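You operate a simulated robot arm through the tools that you are given. There is no shell and no other tool.

You are at the controls of a simulated robot arm. One attempt, no reset.

TASK
The trackball mouse sticks: swab the dust out of its cup and seat the ball again.
Fine: rest the ball in the teal dish meanwhile; the swab goes back. What is to be rubbed or washed off counts as gone when no trace of it is left.

It is judged by the outcome, as a careful person would: the job done as asked, and still so three seconds after it is handed in. It fails if anything else is knocked over, pushed out of place, dropped, spilled or broken.

THE ROBOT
A 7-joint arm with a two-finger parallel gripper, fixed in place. Base frame: the origin is on the floor under the middle of its stand, x ahead of it, y to its left, z up. Readings come in m, rad, newtons and seconds.
It reaches about 1.372 m from its shoulder. Its first joint turns from -2.601 to 2.601 rad. Payload 3.43 kg.
The TCP is the grasp point between the finger pads, 0.03 m short of the fingertips. In the tool frame z runs along the fingers and y along their closing line. The gripper opens to 0.094 m. The fingers are 0.028 m wide and 0.01 m thick; the gripper's body (0.05 by 0.096 m) begins 0.055 m behind the TCP.
Orientation is told as [roll, pitch, yaw] about the base's x, y, z axes, in that order, counted from this pose: with the fingers straight down and closing along the base's y, the tool's x points along the base's -x, its y along +y and its z along -z.

THE INTERFACE
- The arm moves only by the tool servo_tool. Its arguments are lists of equal length, an entry for each row: "rotation": the turn, a rotation vector about the tool's x, y, z in rad, a list of three; "linear": the shift along the tool's x, y, z in cm, a list of three; "grip": the finger opening in cm, from 0 to 9.4. In form: {"rotation": [[rx, ry, rz], ...], "linear": [[x, y, z], ...], "grip": [grip, ...]}. A call has 1 to 20 rows; each row shifts and turns the commanded pose from where the row before left it, along the tool's axes as they then stand. A row lasts 0.2 s, in which the tool goes at most 0.05 m and 0.15 rad; a call with a longer step from one row to the next is refused whole, and so is a gripper value outside its range. A pose out of reach is approached as far as the arm can. The call stops where the force on the tool passes 90 N (or 10 N more than at its start, if that is more) or the arm is blocked; 0.2 s more then pass. Each finger travels about 0.045 m/s and halts on what it meets, pressing with about 28 N; the grip force reading is that of the motor and also rises with nothing between the fingers. The clock runs only during rows and for 0.2 s after the last one: add rows that do not move to give the fingers time. It gives the time, the measured TCP pose, the force on the tool (base axes), the opening and the grip force at its end, in the units of the frame above (readings bear some noise), with the torque about the TCP (base axes, N m) and any sound that the robot's microphone picked up.
- Cameras (640 x 400 px; columns grow to the right, rows downward): "scene" is fixed at [0.051, -0.4884, 1.2369]; the picture's right is [-0.49, -0.87, 0.00], its down [-0.44, 0.25, -0.86] and it looks along [0.75, -0.42, -0.51] (base axes); focal length 322 px, centre (320, 200). "wrist" rides on the gripper at [0.076, 0.014, -0.103] in the tool frame; the picture's right is [-0.18, 0.98, 0.00], its down [-0.75, -0.14, -0.64] and it looks along [-0.63, -0.12, 0.77] (tool axes); focal length 243 px, centre (320, 200). There is no depth. A picture from a camera that has moved, and an enlarged one, comes with that camera's place and axes in the base frame and with its lens. The place of the scene camera against the robot may be out by one fixed shift of up to 0.025 m in any direction.
- get_image(camera): a new picture of that camera. The clock stands still meanwhile.
- enlarge(camera, box): a new picture of the part [left, top, right, bottom] of that camera's present view, enlarged. The clock stands still meanwhile.
- sign_off(): hands the job in; it is judged then, once.

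Nothing tells you positions but the pictures and the camera data. Unless the task says otherwise, let go and move clear before handing in.

The tools are called after "Emit:" as a command line: name --argument value ..., lists and objects as JSON in quotes. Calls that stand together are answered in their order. servo_tool: Moves the arm, as the interface text tells. Its arguments: {"type":"object","properties":{"rotation":{"type":"array","items":{"type":"array","items":{"type":"number"}}},"linear":{"type":"array","items":{"type":"array","items":{"type":"number"}}},"grip":{"type":"array","items":{"type":"number"}}},"required":["rotation","linear","grip"]} The other tools are called the same way: get_image (camera) takes a picture; enlarge (camera, box) takes an enlarged picture of a part of a camera's view; sign_off () hands the job in.

At the start:

```text
time_s: 0.0
eef_pos: [0.3178, -0.6377, 1.0127]
ee_rot: [-0.003, 0.001, 0.002]
contact_force: [-0.3, 0.1, 0.3]
moment: [-0.02, -0.01, 0.02]
width: 0.094
grasp_force: 0.0
```

scene: 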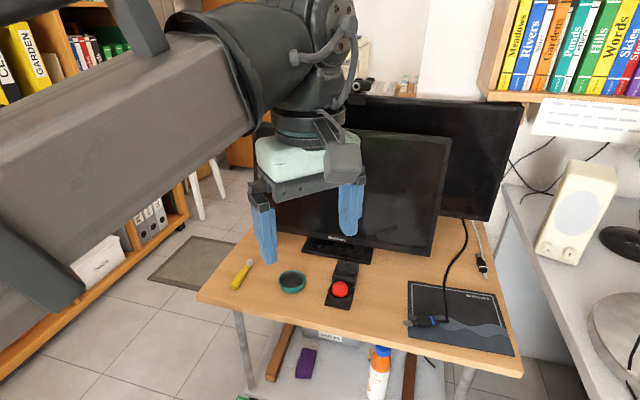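
wrist: 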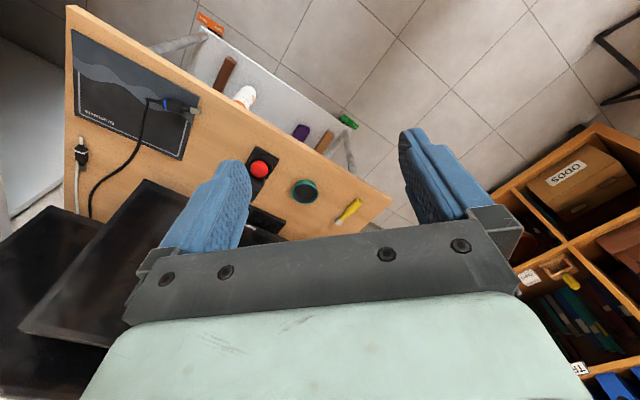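

I see a desk with a red trackball in a black device, a teal dish beside it, and a yellow-handled swab to the left. I'll look closer before moving.

Emit:
enlarge --camera "scene" --box '[220, 240, 380, 340]'

Emit:
enlarge --camera "wrist" --box '[220, 130, 380, 230]'

```text
4.00 times, centred on (300, 290) of scene
camera zoom: at [0.051, -0.4884, 1.2369], right [-0.49, -0.87, 0.0], down [-0.44, 0.25, -0.86], along [0.75, -0.42, -0.51], focal length 1289 px, centre (400, -160)
```

zoom: 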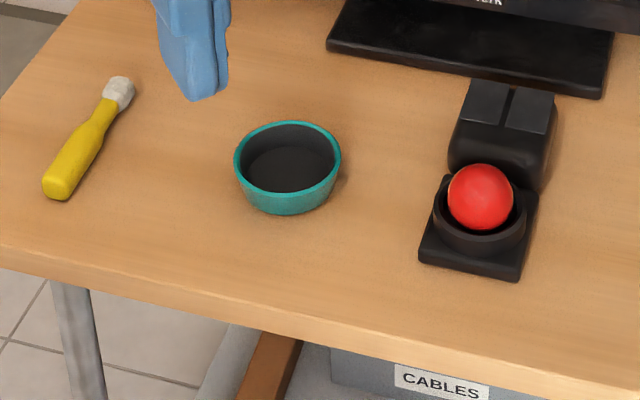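

```text
4.00 times, centred on (300, 180) of wrist
camera zoom: at [0.2426, -0.6228, 1.1165], right [0.18, 0.98, 0.0], down [0.75, -0.14, 0.64], along [0.63, -0.12, -0.77], focal length 970 px, centre (400, 280)
```

zoom: 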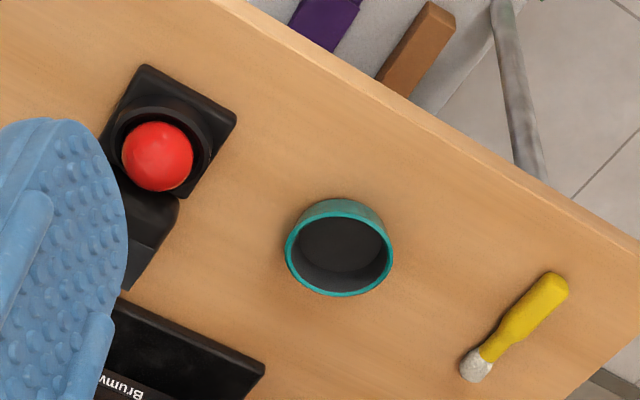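

I'll shift the wrist camera sideways to triangulate the objects by parallax.

Emit:
servo_tool --rotation '[[0, 0, 0], [0, 0, 0], [0, 0, 0], [0, 0, 0], [0, 0, 0]]' --linear '[[0, 4, 0], [0, 4, 0], [0, 4, 0], [0, 4, 0], [0, 0, 0]]' --grip '[9.4, 9.4, 9.4, 9.4, 9.4]'

Emit:
get_image --camera "wrist"

Emit:
get_image --camera "scene"

```text
time_s: 1.2
eef_pos: [0.3168, -0.4765, 1.0122]
ee_rot: [-0.001, 0.0, 0.002]
contact_force: [0.0, -0.6, 0.9]
moment: [0.02, 0.01, 0.01]
width: 0.0942
grasp_force: 0.1
```

```text
taken
camera wrist: at [0.2413, -0.4618, 1.1163], right [0.18, 0.98, 0.0], down [0.75, -0.14, 0.64], along [0.63, -0.12, -0.77], focal length 243 px, centre (320, 200)
```

wrist: 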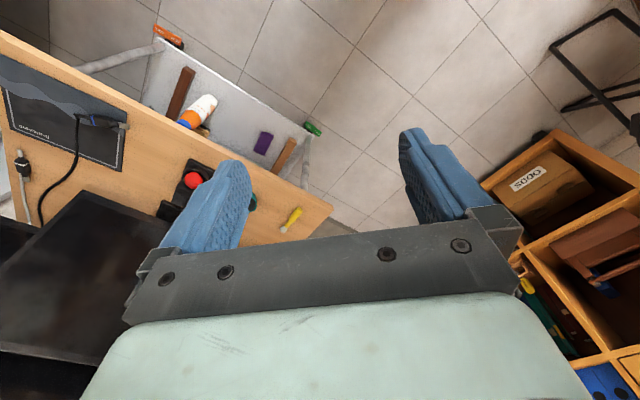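

```text
taken
```

scene: 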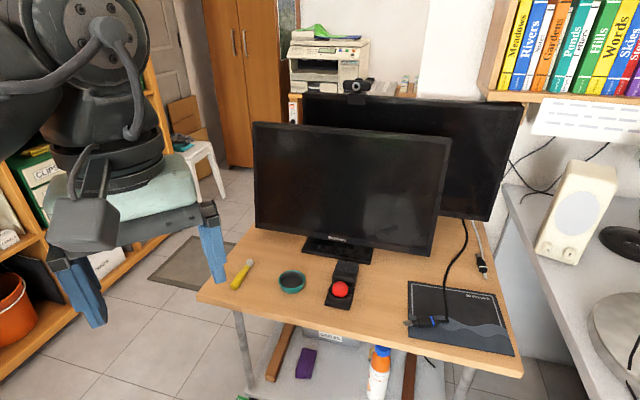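

Emit:
enlarge --camera "wrist" --box '[160, 140, 320, 240]'

Emit:
enlarge --camera "scene" --box '[220, 240, 380, 340]'

```text
4.00 times, centred on (240, 190) of wrist
camera zoom: at [0.2413, -0.4618, 1.1163], right [0.18, 0.98, 0.0], down [0.75, -0.14, 0.64], along [0.63, -0.12, -0.77], focal length 970 px, centre (640, 240)
```

zoom: 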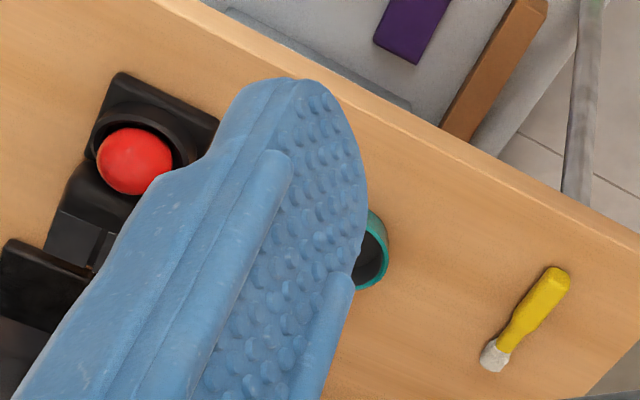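

```text
4.00 times, centred on (300, 290) of scene
camera zoom: at [0.051, -0.4884, 1.2369], right [-0.49, -0.87, 0.0], down [-0.44, 0.25, -0.86], along [0.75, -0.42, -0.51], focal length 1289 px, centre (400, -160)
```

zoom: 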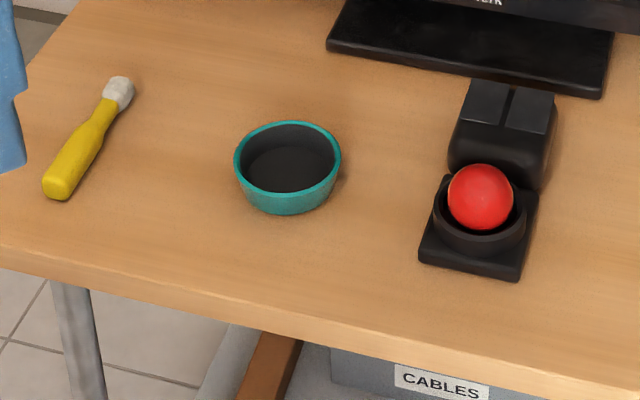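

The desk sits at about z = 0.62, turned 45° to the base. I put the ball near (0.51, -0.81, 0.65) and the swab near (0.69, -0.63), with its head pointing away from the robot. Next I turn the gripper to line up with the desk and look at the mouse from closer.

Emit:
servo_tool --rotation '[[0, 0, 0.1309], [0, 0, 0.1309], [0, 0, 0.1309], [0, 0, 0.1309], [0, 0, 0.1309], [0, 0, 0.1309], [0, 0, 0], [0, 0, 0], [0, 0, 0], [0, 0, 0], [0, 0, 0], [0, 0, 0], [0, 0, 0], [0, 0, 0], [0, 0, 0]]' --linear '[[0, 0, 0], [0, 0, 0], [0, 0, 0], [0, 0, 0], [0, 0, 0], [0, 0, 0], [-4, -1.2, 2.4], [-4, -1.2, 2.4], [-4, -1.2, 2.4], [-4, -1.2, 2.4], [-4, -1.2, 2.4], [-4, -1.2, 2.4], [-4, -1.2, 2.4], [-4, -1.2, 2.4], [0, 0, 0]]' --grip '[9.4, 9.4, 9.4, 9.4, 9.4, 9.4, 9.4, 9.4, 9.4, 9.4, 9.4, 9.4, 9.4, 9.4, 9.4]'

Emit:
get_image --camera "wrist"

Emit:
get_image --camera "scene"

```text
time_s: 4.4
eef_pos: [0.4782, -0.7719, 0.8201]
ee_rot: [-0.002, -0.002, -0.784]
contact_force: [0.1, -0.3, -0.3]
moment: [-0.02, -0.01, -0.01]
width: 0.0939
grasp_force: 0.0
```

```text
taken
camera wrist: at [0.4346, -0.7072, 0.924], right [0.82, 0.57, 0.0], down [0.43, -0.63, 0.64], along [0.36, -0.53, -0.77], focal length 243 px, centre (320, 200)
```

wrist: 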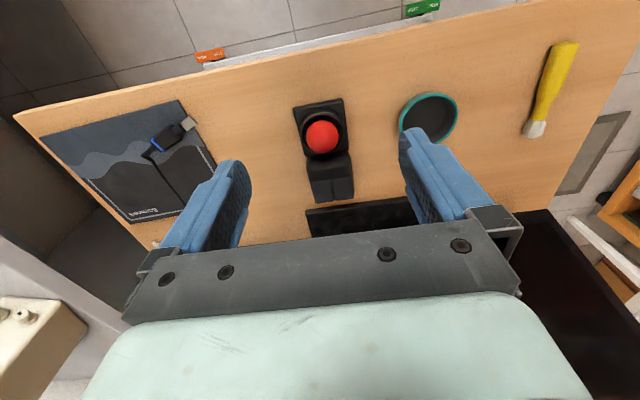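

```text
taken
```

scene: 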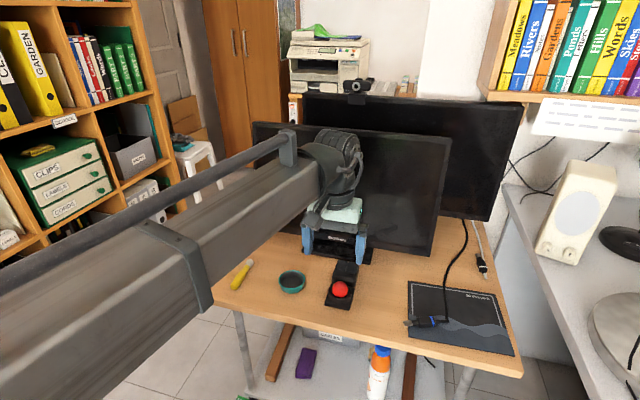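

Emit:
enlarge --camera "wrist" --box '[256, 80, 416, 180]'

Emit:
enlarge --camera "wrist" --box '[384, 30, 624, 180]'

Emit:
enlarge --camera "scene" --box '[310, 250, 374, 314]'

```text
4.00 times, centred on (336, 130) of wrist
camera zoom: at [0.4346, -0.7072, 0.924], right [0.82, 0.57, 0.0], down [0.43, -0.63, 0.64], along [0.36, -0.53, -0.77], focal length 970 px, centre (256, 480)
```

zoom: 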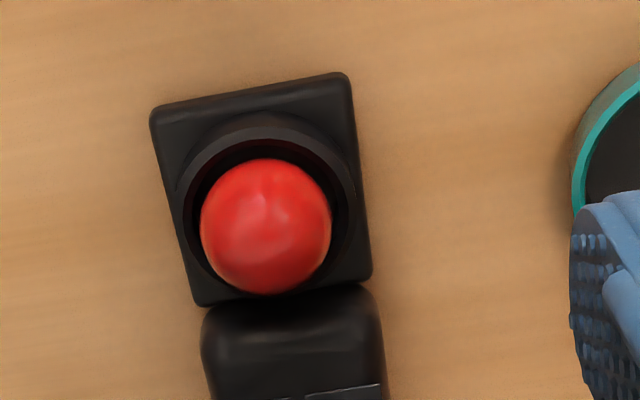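

```text
2.67 times, centred on (504, 105) of wrist
camera zoom: at [0.4346, -0.7072, 0.924], right [0.82, 0.57, 0.0], down [0.43, -0.63, 0.64], along [0.36, -0.53, -0.77], focal length 647 px, centre (-171, 453)
```

zoom: 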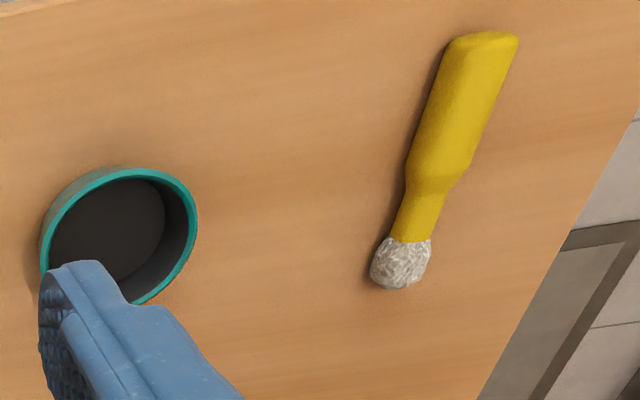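

```text
6.25 times, centred on (342, 282) of scene
camera zoom: at [0.051, -0.4884, 1.2369], right [-0.49, -0.87, 0.0], down [-0.44, 0.25, -0.86], along [0.75, -0.42, -0.51], focal length 2014 px, centre (182, -312)
```

zoom: 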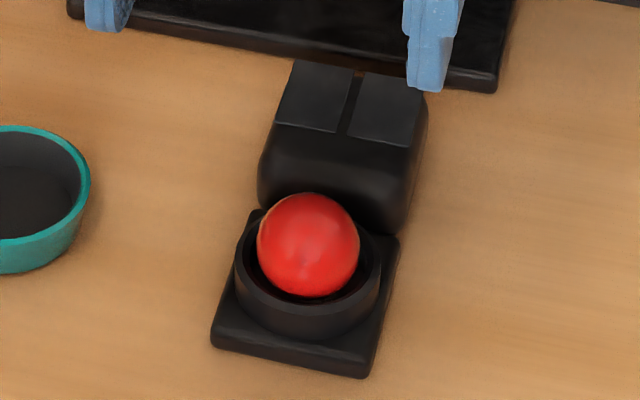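

The ball is about 39 mm across and stands well above the cup rim. Before lifting it I'll check how deep the teal dish is, since I have to get the ball out again.

Emit:
servo_tool --rotation '[[0, 0, 0], [0, 0, 0], [0, 0, 0], [0, 0, 0]]' --linear '[[0, 4, 1.5], [0, 4, 1.5], [0, 3.2, 2], [0, 0, 0]]' --grip '[9.4, 9.4, 9.4, 9.4]'

Emit:
get_image --camera "wrist"

Emit:
enlarge --camera "wrist" --box '[240, 100, 400, 200]'

Emit:
enlarge --camera "scene" --box '[260, 254, 324, 304]'

```text
time_s: 5.4
eef_pos: [0.5576, -0.6944, 0.7696]
ee_rot: [-0.001, -0.002, -0.785]
contact_force: [-0.6, 0.4, -0.5]
moment: [0.02, -0.02, 0.0]
width: 0.0942
grasp_force: 0.1
```

```text
taken
camera wrist: at [0.5137, -0.6282, 0.8742], right [0.82, 0.57, 0.0], down [0.43, -0.63, 0.64], along [0.36, -0.53, -0.77], focal length 243 px, centre (320, 200)
```

wrist: 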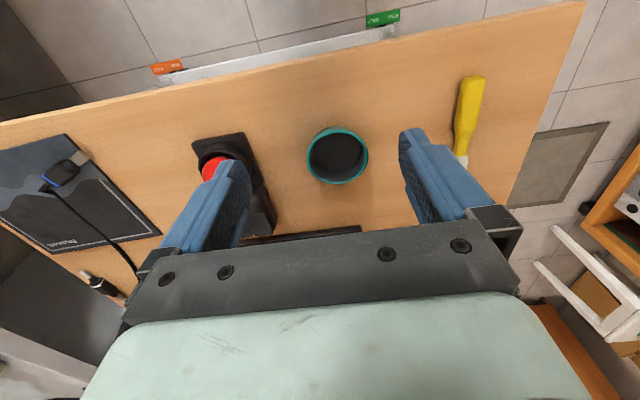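

```text
4.00 times, centred on (320, 150) of wrist
camera zoom: at [0.5137, -0.6282, 0.8742], right [0.82, 0.57, 0.0], down [0.43, -0.63, 0.64], along [0.36, -0.53, -0.77], focal length 970 px, centre (320, 400)
```

zoom: 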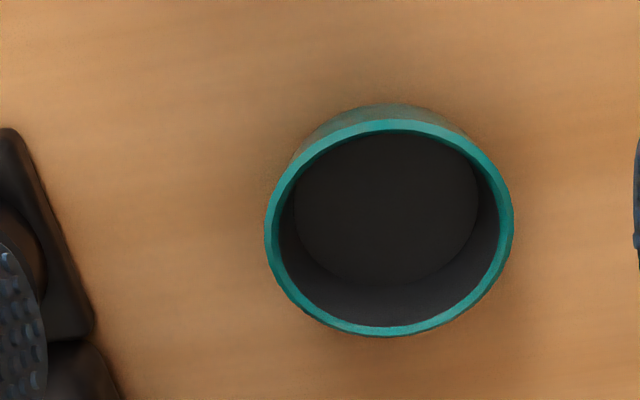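

```text
8.00 times, centred on (292, 279) of scene
camera zoom: at [0.051, -0.4884, 1.2369], right [-0.49, -0.87, 0.0], down [-0.44, 0.25, -0.86], along [0.75, -0.42, -0.51], focal length 2578 px, centre (544, -432)
```

zoom: 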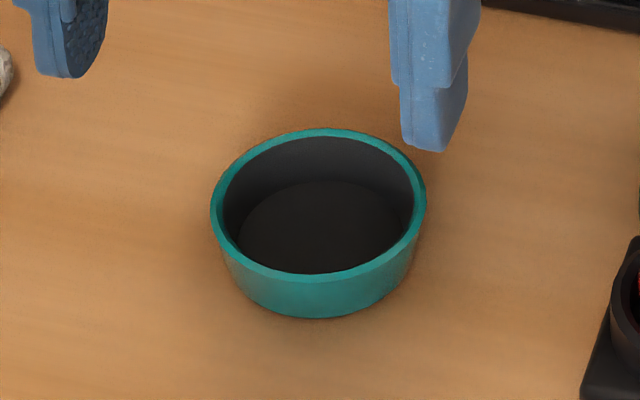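

The dish is shallow, with its rim at about z = 0.643 and its centre near (0.602, -0.726), so the ball's equator will stay above the rim. I'm moving to just above the ball with a narrower opening.

Emit:
servo_tool --rotation '[[0, 0, 0], [0, 0, 0], [0, 0, 0], [0, 0, 0], [0, 0, 0]]' --linear '[[-1.2, -3, 0.75], [-1.2, -3, 0.75], [-1.2, -3, 0.75], [-1.14, -2.76, 0.75], [0, 0, 0]]' --grip '[7, 7, 7, 7, 7]'

Emit:
get_image --camera "wrist"

Emit:
enlarge --camera "wrist" --box '[240, 60, 400, 160]'

Emit:
enlarge --camera "scene" --box '[300, 240, 380, 310]'

```text
time_s: 6.6
eef_pos: [0.5049, -0.8106, 0.7394]
ee_rot: [-0.001, -0.002, -0.784]
contact_force: [0.5, -0.1, -0.2]
moment: [0.0, -0.03, -0.01]
width: 0.07
grasp_force: 0.0
```

```text
taken
camera wrist: at [0.4627, -0.7456, 0.8439], right [0.82, 0.57, 0.0], down [0.43, -0.63, 0.64], along [0.36, -0.53, -0.77], focal length 243 px, centre (320, 200)
```

wrist: 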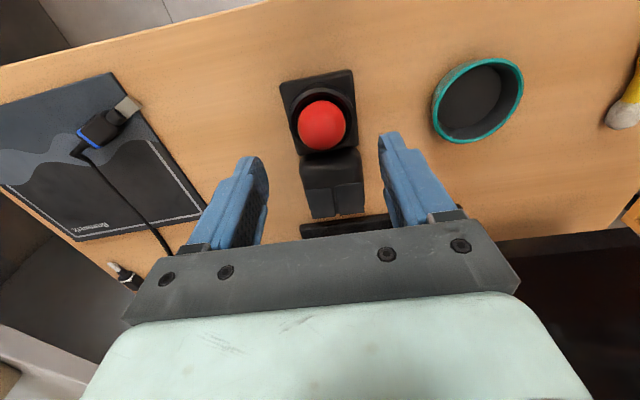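

```text
4.00 times, centred on (320, 110) of wrist
camera zoom: at [0.4627, -0.7456, 0.8439], right [0.82, 0.57, 0.0], down [0.43, -0.63, 0.64], along [0.36, -0.53, -0.77], focal length 970 px, centre (320, 560)
```

zoom: 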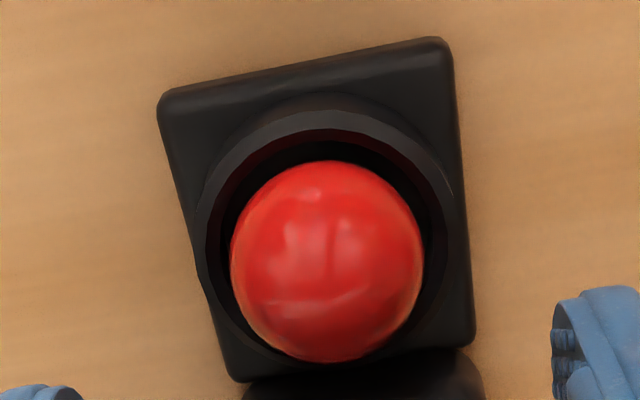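

```text
5.71 times, centred on (340, 275) of scene
camera zoom: at [0.051, -0.4884, 1.2369], right [-0.49, -0.87, 0.0], down [-0.44, 0.25, -0.86], along [0.75, -0.42, -0.51], focal length 1841 px, centre (206, -229)
```

zoom: 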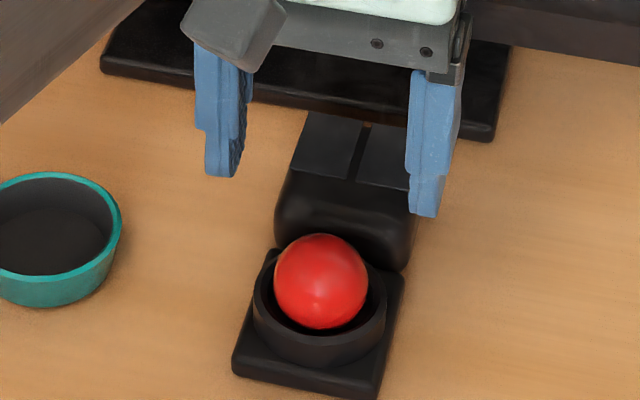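

Emit:
enlarge --camera "wrist" --box '[280, 66, 370, 166]'

Emit:
enlarge --camera "scene" --box '[324, 274, 360, 310]'

```text
4.00 times, centred on (325, 116) of wrist
camera zoom: at [0.4627, -0.7456, 0.8439], right [0.82, 0.57, 0.0], down [0.43, -0.63, 0.64], along [0.36, -0.53, -0.77], focal length 970 px, centre (300, 536)
```

zoom: 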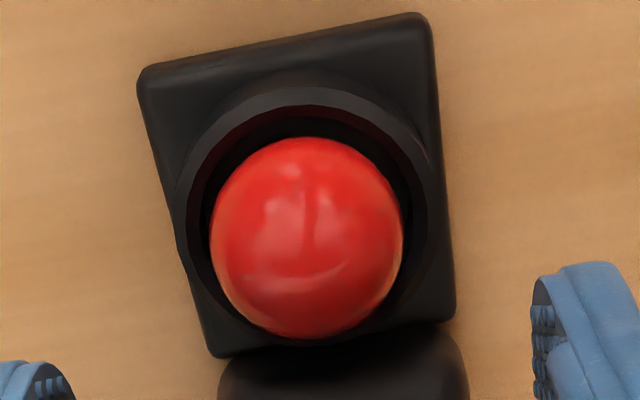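

```text
11.11 times, centred on (342, 292) of scene
camera zoom: at [0.051, -0.4884, 1.2369], right [-0.49, -0.87, 0.0], down [-0.44, 0.25, -0.86], along [0.75, -0.42, -0.51], focal length 3580 px, centre (76, -822)
```

zoom: 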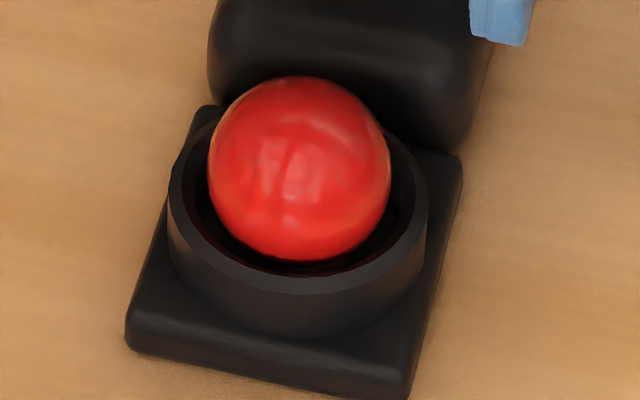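

Emit:
servo_tool --rotation '[[0, 0, 0], [0, 0, 0], [0, 0, 0], [0, 0, 0], [0, 0, 0]]' --linear '[[-0.28, 0.23, 1.5], [0, 0, 2], [0, 0, 1.5], [0, 0, 0.9], [0, 0, 0]]' --grip '[7, 7, 7, 7, 7]'

Emit:
get_image --camera "wrist"

Emit:
enlarge --camera "scene" --box '[310, 256, 374, 306]'

```text
time_s: 7.8
eef_pos: [0.5099, -0.8109, 0.6803]
ee_rot: [0.0, -0.001, -0.782]
contact_force: [0.0, 0.1, 0.2]
moment: [0.01, 0.02, -0.02]
width: 0.0698
grasp_force: 0.2
```

```text
taken
camera wrist: at [0.4665, -0.7461, 0.7858], right [0.82, 0.57, 0.0], down [0.43, -0.63, 0.64], along [0.36, -0.53, -0.77], focal length 243 px, centre (320, 200)
```

wrist: 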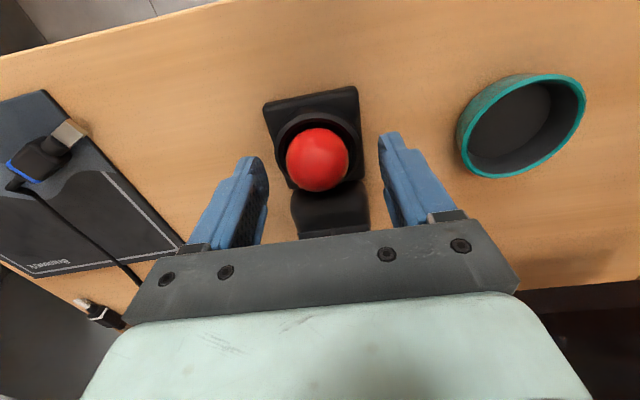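

```text
8.00 times, centred on (342, 281) of scene
camera zoom: at [0.051, -0.4884, 1.2369], right [-0.49, -0.87, 0.0], down [-0.44, 0.25, -0.86], along [0.75, -0.42, -0.51], focal length 2578 px, centre (144, -448)
```

zoom: 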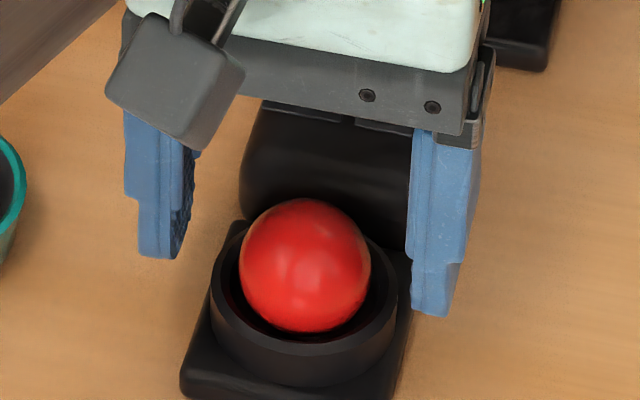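

The fingertips straddle the ball just above the cup rim, centred to within about 2 mm. I'm closing on it.

Emit:
servo_tool --rotation '[[0, 0, 0], [0, 0, 0], [0, 0, 0], [0, 0, 0], [0, 0, 0]]' --linear '[[0, -0.1, 0], [0, 0, 0], [0, 0, 0], [0, 0, 0], [0, 0, 0]]' --grip '[5.5, 4.5, 3.2, 3.2, 3.2]'

Emit:
enlarge --camera "scene" --box '[310, 256, 374, 306]'

Emit:
get_image --camera "wrist"

```text
time_s: 9.0
eef_pos: [0.5091, -0.8116, 0.6819]
ee_rot: [-0.001, -0.002, -0.785]
contact_force: [0.1, 1.0, 0.4]
moment: [0.03, 0.02, 0.02]
width: 0.0384
grasp_force: 28.0
```

```text
8.00 times, centred on (342, 281) of scene
camera zoom: at [0.051, -0.4884, 1.2369], right [-0.49, -0.87, 0.0], down [-0.44, 0.25, -0.86], along [0.75, -0.42, -0.51], focal length 2578 px, centre (144, -448)
```

zoom: 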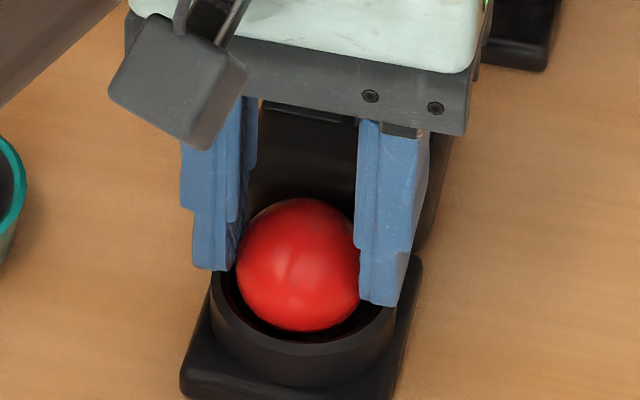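

```text
taken
camera wrist: at [0.4658, -0.7466, 0.7859], right [0.82, 0.57, 0.0], down [0.43, -0.63, 0.64], along [0.36, -0.53, -0.77], focal length 243 px, centre (320, 200)
```

wrist: 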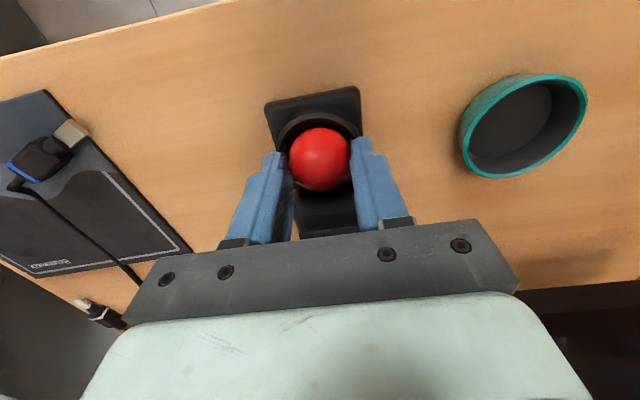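

Gripped at 38.4 mm. I'm lifting slowly.

Emit:
servo_tool --rotation '[[0, 0, 0], [0, 0, 0], [0, 0, 0], [0, 0, 0], [0, 0, 0], [0, 0, 0]]' --linear '[[0, 0, -0.5], [0, 0, -1], [0, 0, -1.5], [0, 0, -2], [0, 0, -2], [0, 0, 0]]' --grip '[3.2, 3.2, 3.2, 3.2, 3.2, 3.2]'

Emit:
get_image --camera "wrist"

Emit:
enlarge --camera "scene" --box '[310, 256, 374, 306]'

```text
time_s: 10.4
eef_pos: [0.5086, -0.8105, 0.7518]
ee_rot: [-0.002, 0.001, -0.786]
contact_force: [-0.3, -0.2, -0.6]
moment: [-0.03, -0.01, 0.0]
width: 0.0384
grasp_force: 28.2
```

```text
taken
camera wrist: at [0.466, -0.7456, 0.8558], right [0.82, 0.57, 0.0], down [0.43, -0.63, 0.64], along [0.36, -0.53, -0.77], focal length 243 px, centre (320, 200)
```

wrist: 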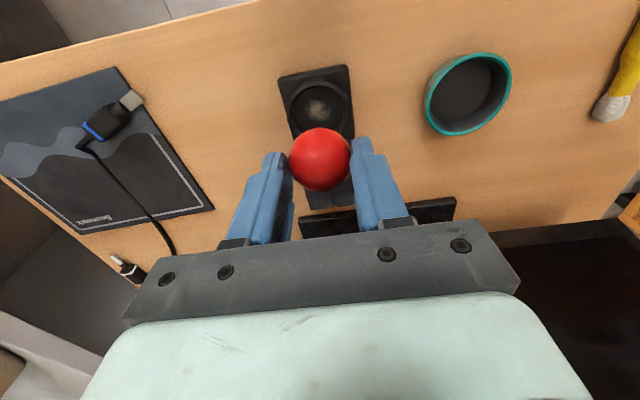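

```text
8.00 times, centred on (342, 281) of scene
camera zoom: at [0.051, -0.4884, 1.2369], right [-0.49, -0.87, 0.0], down [-0.44, 0.25, -0.86], along [0.75, -0.42, -0.51], focal length 2578 px, centre (144, -448)
```

zoom: 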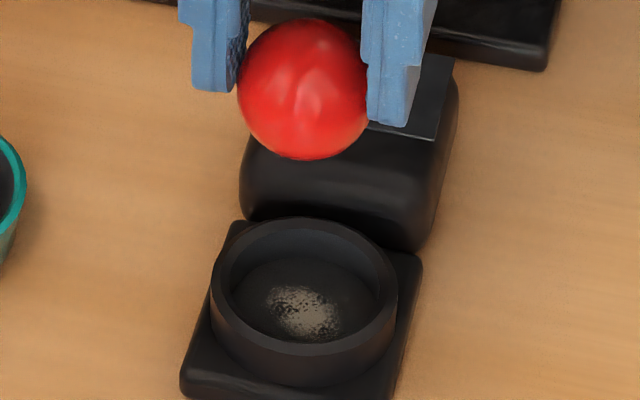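

The ball is held and the dust patch shows in the cup. I'll measure the cup before moving on.

Emit:
enlarge --camera "wrist" --box '[270, 55, 366, 155]'

Emit:
enlarge --camera "wrist" --box '[410, 40, 530, 140]'

Emit:
enlarge --camera "scene" --box '[324, 274, 360, 310]'

```text
4.00 times, centred on (318, 105) of wrist
camera zoom: at [0.466, -0.7456, 0.8558], right [0.82, 0.57, 0.0], down [0.43, -0.63, 0.64], along [0.36, -0.53, -0.77], focal length 970 px, centre (328, 580)
```

zoom: 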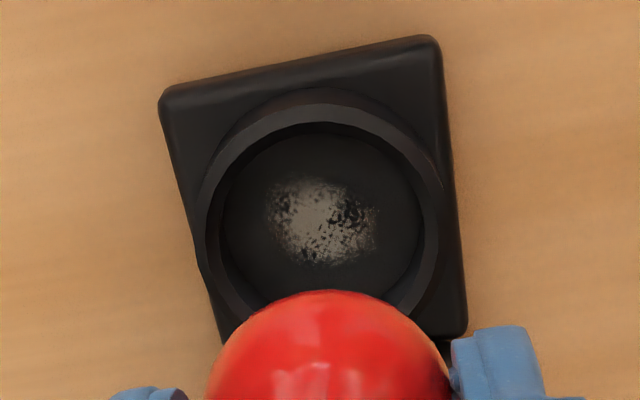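

```text
4.00 times, centred on (470, 90) of wrist
camera zoom: at [0.466, -0.7456, 0.8558], right [0.82, 0.57, 0.0], down [0.43, -0.63, 0.64], along [0.36, -0.53, -0.77], focal length 970 px, centre (-280, 640)
```

zoom: 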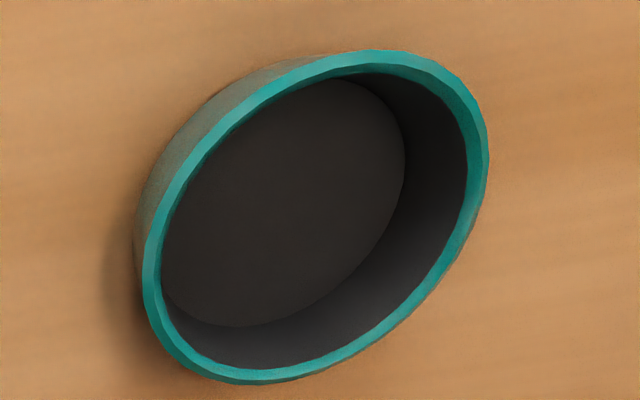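

```text
11.11 times, centred on (342, 292) of scene
camera zoom: at [0.051, -0.4884, 1.2369], right [-0.49, -0.87, 0.0], down [-0.44, 0.25, -0.86], along [0.75, -0.42, -0.51], focal length 3580 px, centre (76, -822)
```

zoom: 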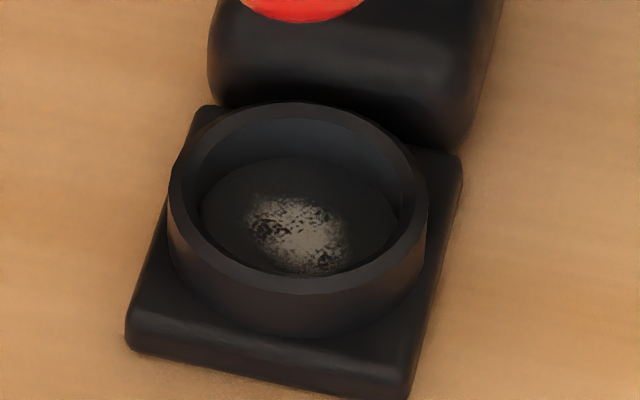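

The cup floor is at about z = 0.635, 1 cm below its rim, and the dust patch is about 24 mm across at its centre. I'm carrying the ball over the dish at (0.603, -0.727).

Emit:
servo_tool --rotation '[[0, 0, 0], [0, 0, 0], [0, 0, 0], [0, 0, 0], [0, 0, 0], [0, 0, 0], [0, 0, 0], [0, 0, 0]]' --linear '[[-0.2, 3.2, 0], [-0.2, 3.2, 0], [-0.2, 3.1, 0], [-0.17, 3.08, 0], [0, 0, 2], [0, 0, 2], [0, 0, 1.5], [0, 0, 0]]' --grip '[3.2, 3.2, 3.2, 3.2, 3.2, 3.2, 3.2, 3.2]'

Emit:
get_image --camera "wrist"

Emit:
enlarge --camera "scene" --box '[260, 254, 324, 304]'

```text
time_s: 12.2
eef_pos: [0.6041, -0.7268, 0.6965]
ee_rot: [-0.002, -0.002, -0.782]
contact_force: [-0.2, -1.1, -0.2]
moment: [-0.02, 0.0, 0.02]
width: 0.038
grasp_force: 27.3
```

```text
taken
camera wrist: at [0.5601, -0.6627, 0.8004], right [0.82, 0.57, 0.0], down [0.43, -0.63, 0.64], along [0.36, -0.53, -0.77], focal length 243 px, centre (320, 200)
```

wrist: 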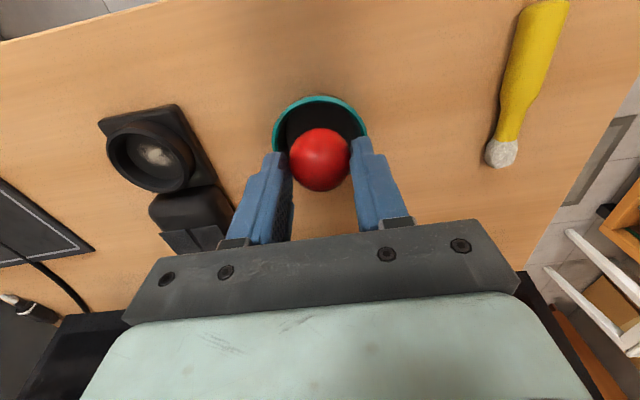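

```text
8.00 times, centred on (292, 279) of scene
camera zoom: at [0.051, -0.4884, 1.2369], right [-0.49, -0.87, 0.0], down [-0.44, 0.25, -0.86], along [0.75, -0.42, -0.51], focal length 2578 px, centre (544, -432)
```

zoom: 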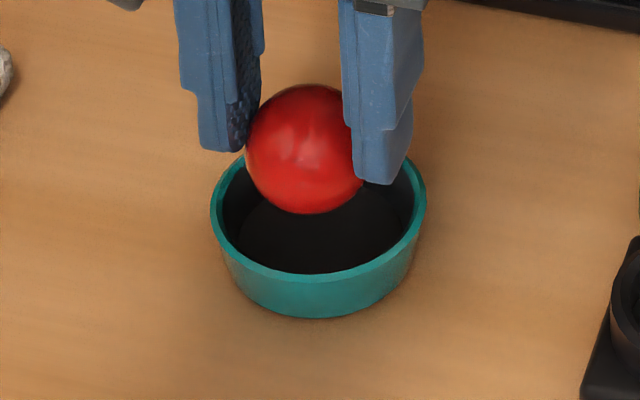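

The ball is over the dish with its centre about 25 mm above the rim. I'm lowering in small steps and watching the force.

Emit:
servo_tool --rotation '[[0, 0, 0], [0, 0, 0], [0, 0, 0], [0, 0, 0]]' --linear '[[0, -0.15, 0.7], [0, 0, 0.7], [0, 0, 0.4], [0, 0, 0]]' --grip '[3.2, 3.2, 3.2, 3.2]'

Emit:
enlarge --camera "scene" --box '[260, 254, 324, 304]'

Emit:
enlarge --camera "wrist" --box '[240, 80, 400, 220]'

```text
time_s: 13.2
eef_pos: [0.6023, -0.7284, 0.6789]
ee_rot: [-0.001, -0.002, -0.783]
contact_force: [-0.8, 0.6, -0.7]
moment: [0.0, 0.0, -0.03]
width: 0.0383
grasp_force: 27.5
```

```text
8.00 times, centred on (292, 279) of scene
camera zoom: at [0.051, -0.4884, 1.2369], right [-0.49, -0.87, 0.0], down [-0.44, 0.25, -0.86], along [0.75, -0.42, -0.51], focal length 2578 px, centre (544, -432)
```

zoom: 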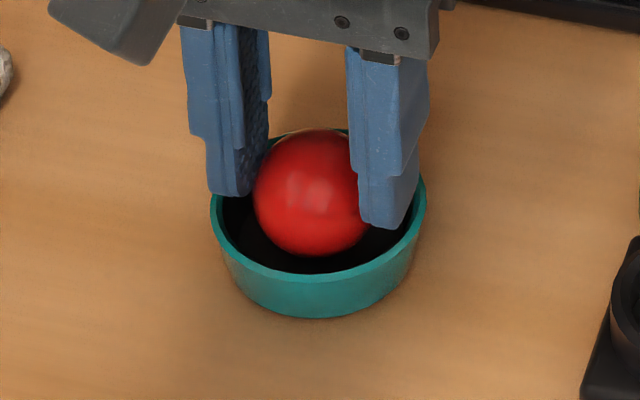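

```text
2.86 times, centred on (320, 150) of wrist
camera zoom: at [0.5592, -0.6637, 0.7824], right [0.82, 0.57, 0.0], down [0.43, -0.63, 0.64], along [0.36, -0.53, -0.77], focal length 693 px, centre (320, 343)
```

zoom: 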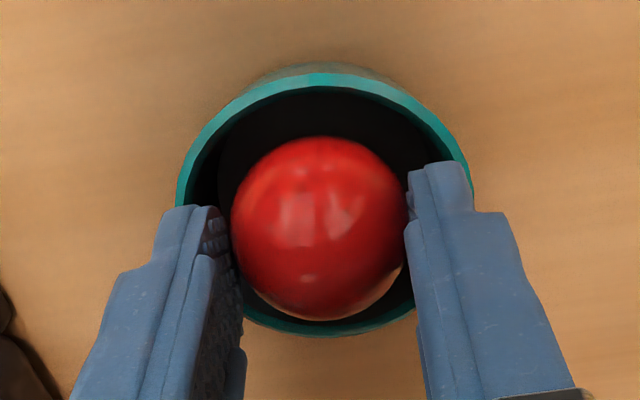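

Emit:
servo_tool --rotation '[[0, 0, 0], [0, 0, 0], [0, 0, 0]]' --linear '[[0, 0, 0.1], [0, 0, 0.1], [0, 0, 0]]' --grip '[3.2, 3.2, 3.2]'

Emit:
enlarge --camera "scene" --box '[272, 260, 312, 300]'

```text
time_s: 14.0
eef_pos: [0.603, -0.7291, 0.677]
ee_rot: [-0.002, 0.0, -0.782]
contact_force: [-0.6, 0.2, -0.4]
moment: [0.06, -0.01, 0.0]
width: 0.0379
grasp_force: 27.7
```

```text
10.00 times, centred on (292, 280) of scene
camera zoom: at [0.051, -0.4884, 1.2369], right [-0.49, -0.87, 0.0], down [-0.44, 0.25, -0.86], along [0.75, -0.42, -0.51], focal length 3222 px, centre (600, -600)
```

zoom: 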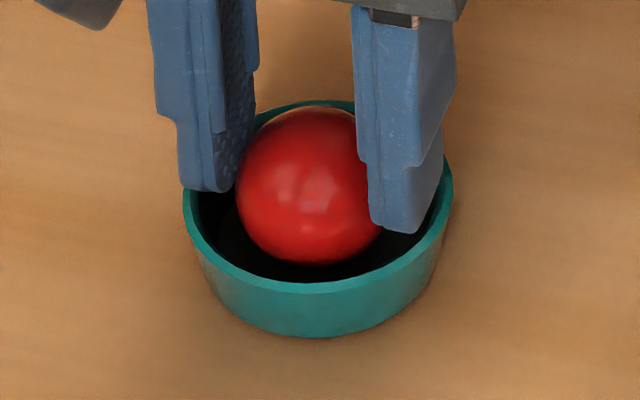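

Emit:
servo_tool --rotation '[[0, 0, 0], [0, 0, 0], [0, 0, 0]]' --linear '[[0, 0, 0.1], [0, 0, 0.1], [0, 0, 0]]' --grip '[3.2, 3.2, 3.2]'

```text
time_s: 14.8
eef_pos: [0.6021, -0.7279, 0.6749]
ee_rot: [-0.001, -0.002, -0.785]
contact_force: [0.0, 0.8, 13.3]
moment: [0.04, 0.0, 0.03]
width: 0.0384
grasp_force: 28.2
```

Contact felt, so the ball is on the dish floor. I'm easing off slightly, opening and looking.

Emit:
servo_tool --rotation '[[0, 0, 0], [0, 0, 0], [0, 0, 0], [0, 0, 0]]' --linear '[[0, 0, -0.08], [0, 0, 0], [0, 0, 0], [0, 0, 0]]' --grip '[3.2, 4.2, 4.8, 4.8]'

Emit:
enlarge --camera "scene" --box '[272, 260, 312, 300]'

Emit:
enlarge --camera "wrist" --box '[240, 80, 400, 220]'

```text
time_s: 15.8
eef_pos: [0.6031, -0.7293, 0.6742]
ee_rot: [-0.001, -0.002, -0.784]
contact_force: [-0.6, 0.3, -0.4]
moment: [-0.01, 0.01, 0.01]
width: 0.048
grasp_force: 0.0
```

```text
10.00 times, centred on (292, 280) of scene
camera zoom: at [0.051, -0.4884, 1.2369], right [-0.49, -0.87, 0.0], down [-0.44, 0.25, -0.86], along [0.75, -0.42, -0.51], focal length 3222 px, centre (600, -600)
```

zoom: 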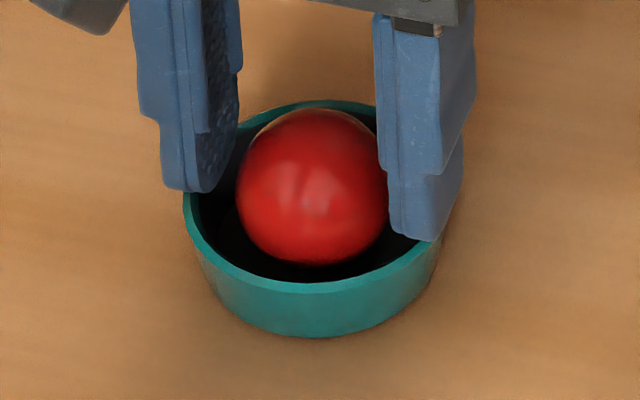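

```text
2.86 times, centred on (320, 150) of wrist
camera zoom: at [0.559, -0.6638, 0.779], right [0.82, 0.57, 0.0], down [0.43, -0.63, 0.64], along [0.36, -0.53, -0.77], focal length 693 px, centre (320, 343)
```

zoom: 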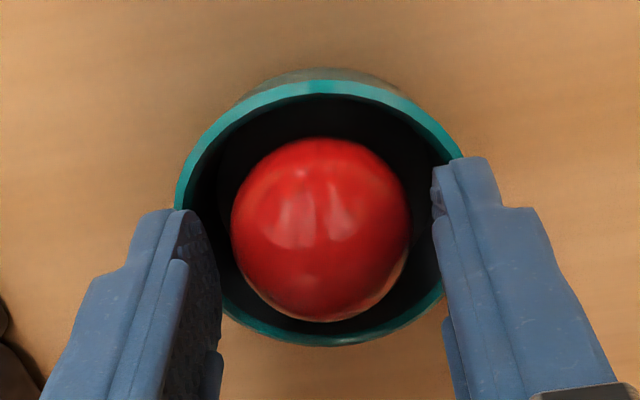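

The ball rests in the dish and the fingers are clear. I'm rising and moving to look at the swab.

Emit:
servo_tool --rotation '[[0, 0, 0], [0, 0, 0], [0, 0, 0], [0, 0, 0], [0, 0, 0], [0, 0, 0], [0, 0, 0], [0, 0, 0]]' --linear '[[0, 0, -1], [0, 0, -2], [0, 0, -3], [0, 0, -3], [1, 4, 0], [1, 4, 0], [1, 4, 0], [0, 0, 0]]' --grip '[4.8, 4.8, 4.8, 4.8, 6, 6, 6, 6]'

Emit:
get_image --camera "wrist"

Emit:
get_image --camera "scene"

```text
time_s: 17.6
eef_pos: [0.6666, -0.6216, 0.7651]
ee_rot: [-0.002, -0.001, -0.783]
contact_force: [0.1, 0.5, 0.1]
moment: [-0.01, -0.03, 0.0]
width: 0.0601
grasp_force: 0.1
```

```text
taken
camera wrist: at [0.6228, -0.557, 0.8689], right [0.82, 0.57, 0.0], down [0.43, -0.63, 0.64], along [0.36, -0.53, -0.77], focal length 243 px, centre (320, 200)
```

wrist: 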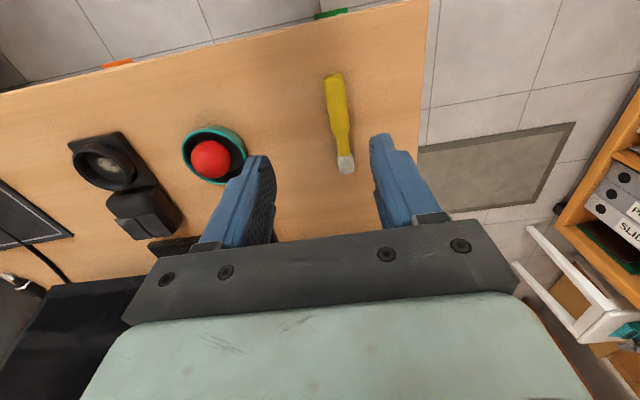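

```text
taken
```

scene: 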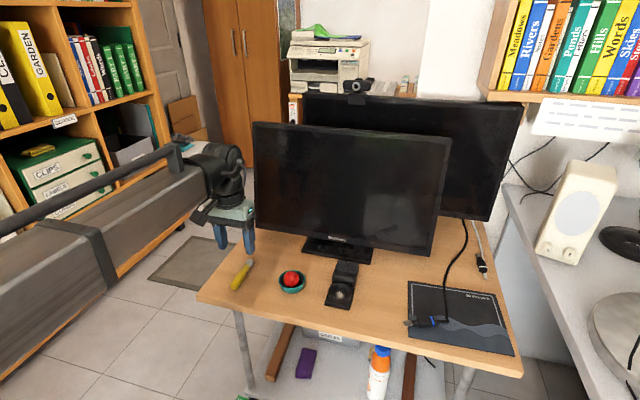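

Emit:
enlarge --camera "wrist" --box '[270, 60, 430, 190]'

Emit:
enlarge --camera "scene" --box '[220, 248, 268, 296]'

Emit:
enlarge --camera "wrist" --box '[60, 110, 260, 230]'

```text
3.08 times, centred on (350, 125) of wrist
camera zoom: at [0.6228, -0.557, 0.8689], right [0.82, 0.57, 0.0], down [0.43, -0.63, 0.64], along [0.36, -0.53, -0.77], focal length 746 px, centre (228, 431)
```

zoom: 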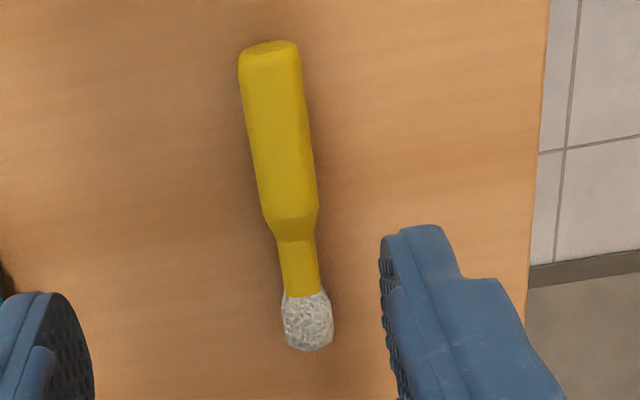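

```text
8.33 times, centred on (244, 272) of scene
camera zoom: at [0.051, -0.4884, 1.2369], right [-0.49, -0.87, 0.0], down [-0.44, 0.25, -0.86], along [0.75, -0.42, -0.51], focal length 2685 px, centre (953, -400)
```

zoom: 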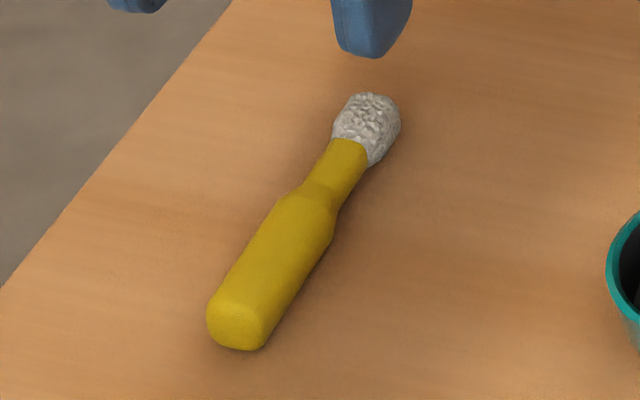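

```text
3.20 times, centred on (160, 170) of wrist
camera zoom: at [0.6228, -0.557, 0.8689], right [0.82, 0.57, 0.0], down [0.43, -0.63, 0.64], along [0.36, -0.53, -0.77], focal length 776 px, centre (832, 296)
```

zoom: 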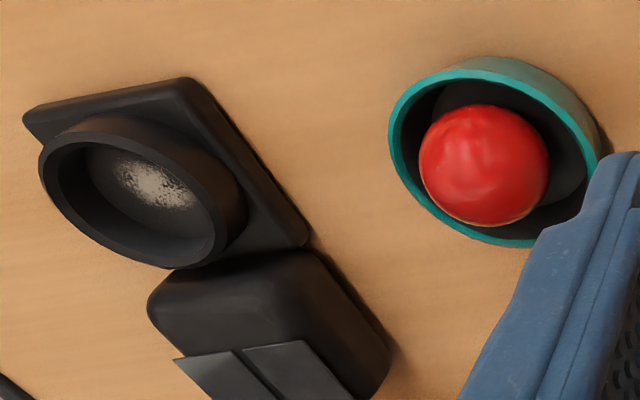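

The swab lies along the desk's depth at w ≈ 0.048 with its handle axis at about z = 0.628. I'll tilt the fingers 40° forward before gripping, so that the hand can later point the swab steeply into the cup.

Emit:
servo_tool --rotation '[[0, 0, 0], [0, -0.1396, 0], [0, -0.1396, 0], [0, -0.1396, 0], [0, -0.1396, 0], [0, -0.1396, 0], [0, 0, 0]]' --linear '[[0.59, 1.62, 2], [0, 0, 0], [0, 0, 0], [0, 0, 0], [0, 0, 0], [0, 0, 0], [0, 0, 0]]' --grip '[5, 5, 5, 5, 5, 5, 5]'

Emit:
get_image --camera "wrist"

Emit:
get_image --camera "scene"

```text
time_s: 19.2
eef_pos: [0.6737, -0.6068, 0.7441]
ee_rot: [-0.003, -0.701, -0.785]
contact_force: [-0.1, 0.1, -0.2]
moment: [-0.01, 0.0, 0.01]
width: 0.05
grasp_force: 0.1
```

```text
taken
camera wrist: at [0.596, -0.5079, 0.7756], right [0.79, 0.6, 0.12], down [0.02, -0.21, 0.98], along [0.61, -0.77, -0.18], focal length 243 px, centre (320, 200)
```

wrist: 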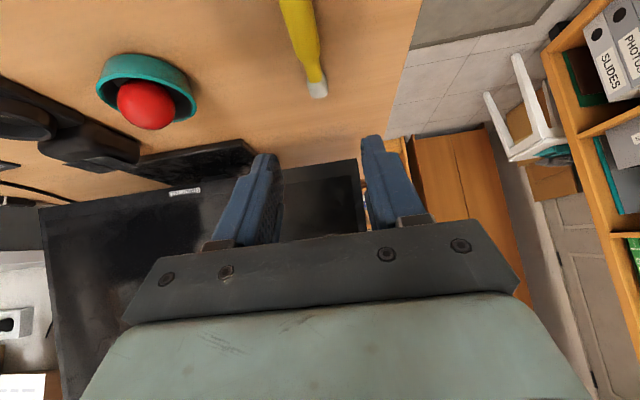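

```text
taken
```

scene: 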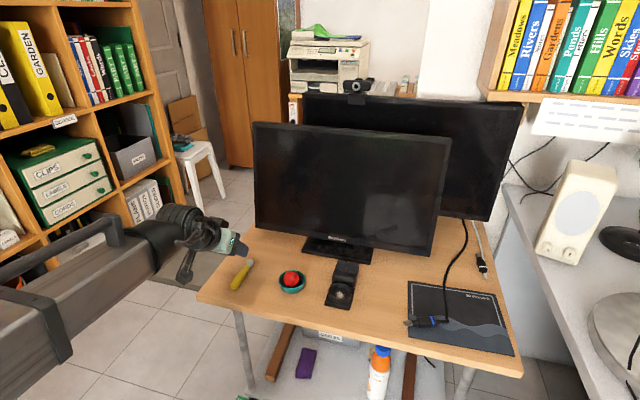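

Emit:
servo_tool --rotation '[[0, 0, 0], [0, 0, 0], [0, 0, 0], [0, 0, 0], [0, 0, 0]]' --linear '[[1.285, 0, 1.53], [1.285, 0, 1.53], [1.285, 0, 1.53], [1.12, 0, 1.34], [0, 0, 0]]' --grip '[5, 5, 5, 5, 5]'

Emit:
get_image --camera "wrist"

Emit:
enlarge --camera "scene" --box '[190, 230, 270, 310]'

```text
time_s: 20.4
eef_pos: [0.674, -0.6079, 0.6664]
ee_rot: [-0.002, -0.701, -0.784]
contact_force: [-0.3, 0.0, 0.6]
moment: [0.01, -0.01, 0.03]
width: 0.0498
grasp_force: 0.1
```

```text
taken
camera wrist: at [0.5961, -0.5086, 0.6982], right [0.79, 0.6, 0.12], down [0.02, -0.21, 0.98], along [0.61, -0.77, -0.18], focal length 243 px, centre (320, 200)
```

wrist: 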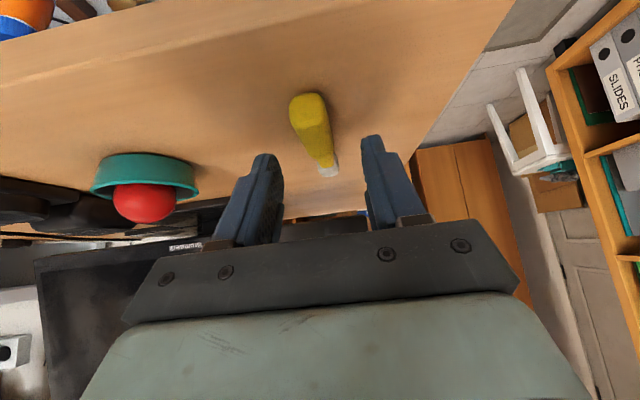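

```text
5.00 times, centred on (230, 270) of scene
camera zoom: at [0.051, -0.4884, 1.2369], right [-0.49, -0.87, 0.0], down [-0.44, 0.25, -0.86], along [0.75, -0.42, -0.51], focal length 1611 px, centre (770, -150)
```

zoom: 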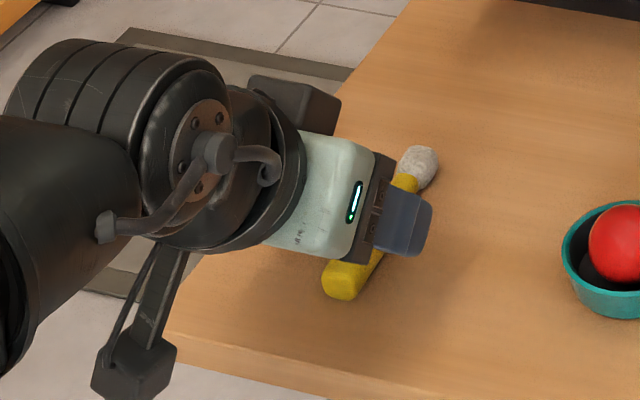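

Emit:
servo_tool --rotation '[[0, 0, 0], [0, 0, 0], [0, 0, 0], [0, 0, 0]]' --linear '[[0.322, 0, 0.383], [0.322, 0, 0.383], [0.15, 0, 0.18], [0, 0, 0]]' --grip '[5, 5, 5, 5]'

Emit:
get_image --camera "wrist"

Emit:
enlarge --camera "scene" --box '[220, 240, 270, 300]'

```text
time_s: 21.4
eef_pos: [0.6731, -0.6087, 0.6564]
ee_rot: [-0.002, -0.699, -0.784]
contact_force: [0.5, -0.1, -1.0]
moment: [-0.01, 0.0, 0.02]
width: 0.0501
grasp_force: 0.2
```

```text
taken
camera wrist: at [0.5962, -0.5083, 0.6864], right [0.79, 0.6, 0.12], down [0.02, -0.21, 0.98], along [0.61, -0.77, -0.18], focal length 243 px, centre (320, 200)
```

wrist: 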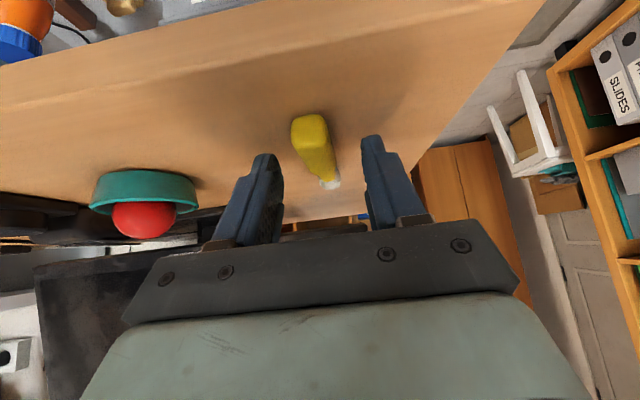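

```text
6.67 times, centred on (245, 270) of scene
camera zoom: at [0.051, -0.4884, 1.2369], right [-0.49, -0.87, 0.0], down [-0.44, 0.25, -0.86], along [0.75, -0.42, -0.51], focal length 2148 px, centre (820, -267)
```

zoom: 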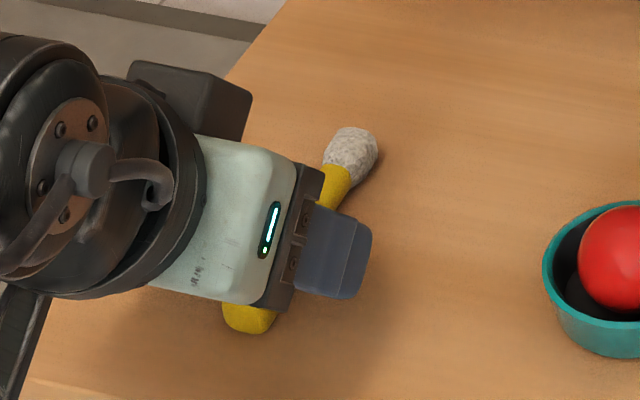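

Emit:
enlarge --camera "wrist" --box '[230, 90, 410, 220]'

```text
3.08 times, centred on (320, 155) of wrist
camera zoom: at [0.5962, -0.5083, 0.6864], right [0.79, 0.6, 0.12], down [0.02, -0.21, 0.98], along [0.61, -0.77, -0.18], focal length 746 px, centre (320, 338)
```

zoom: 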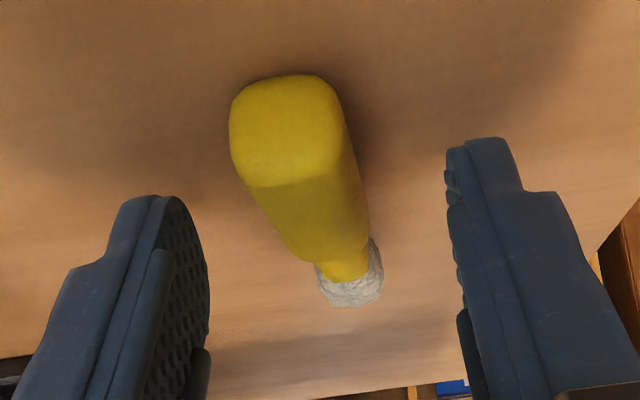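

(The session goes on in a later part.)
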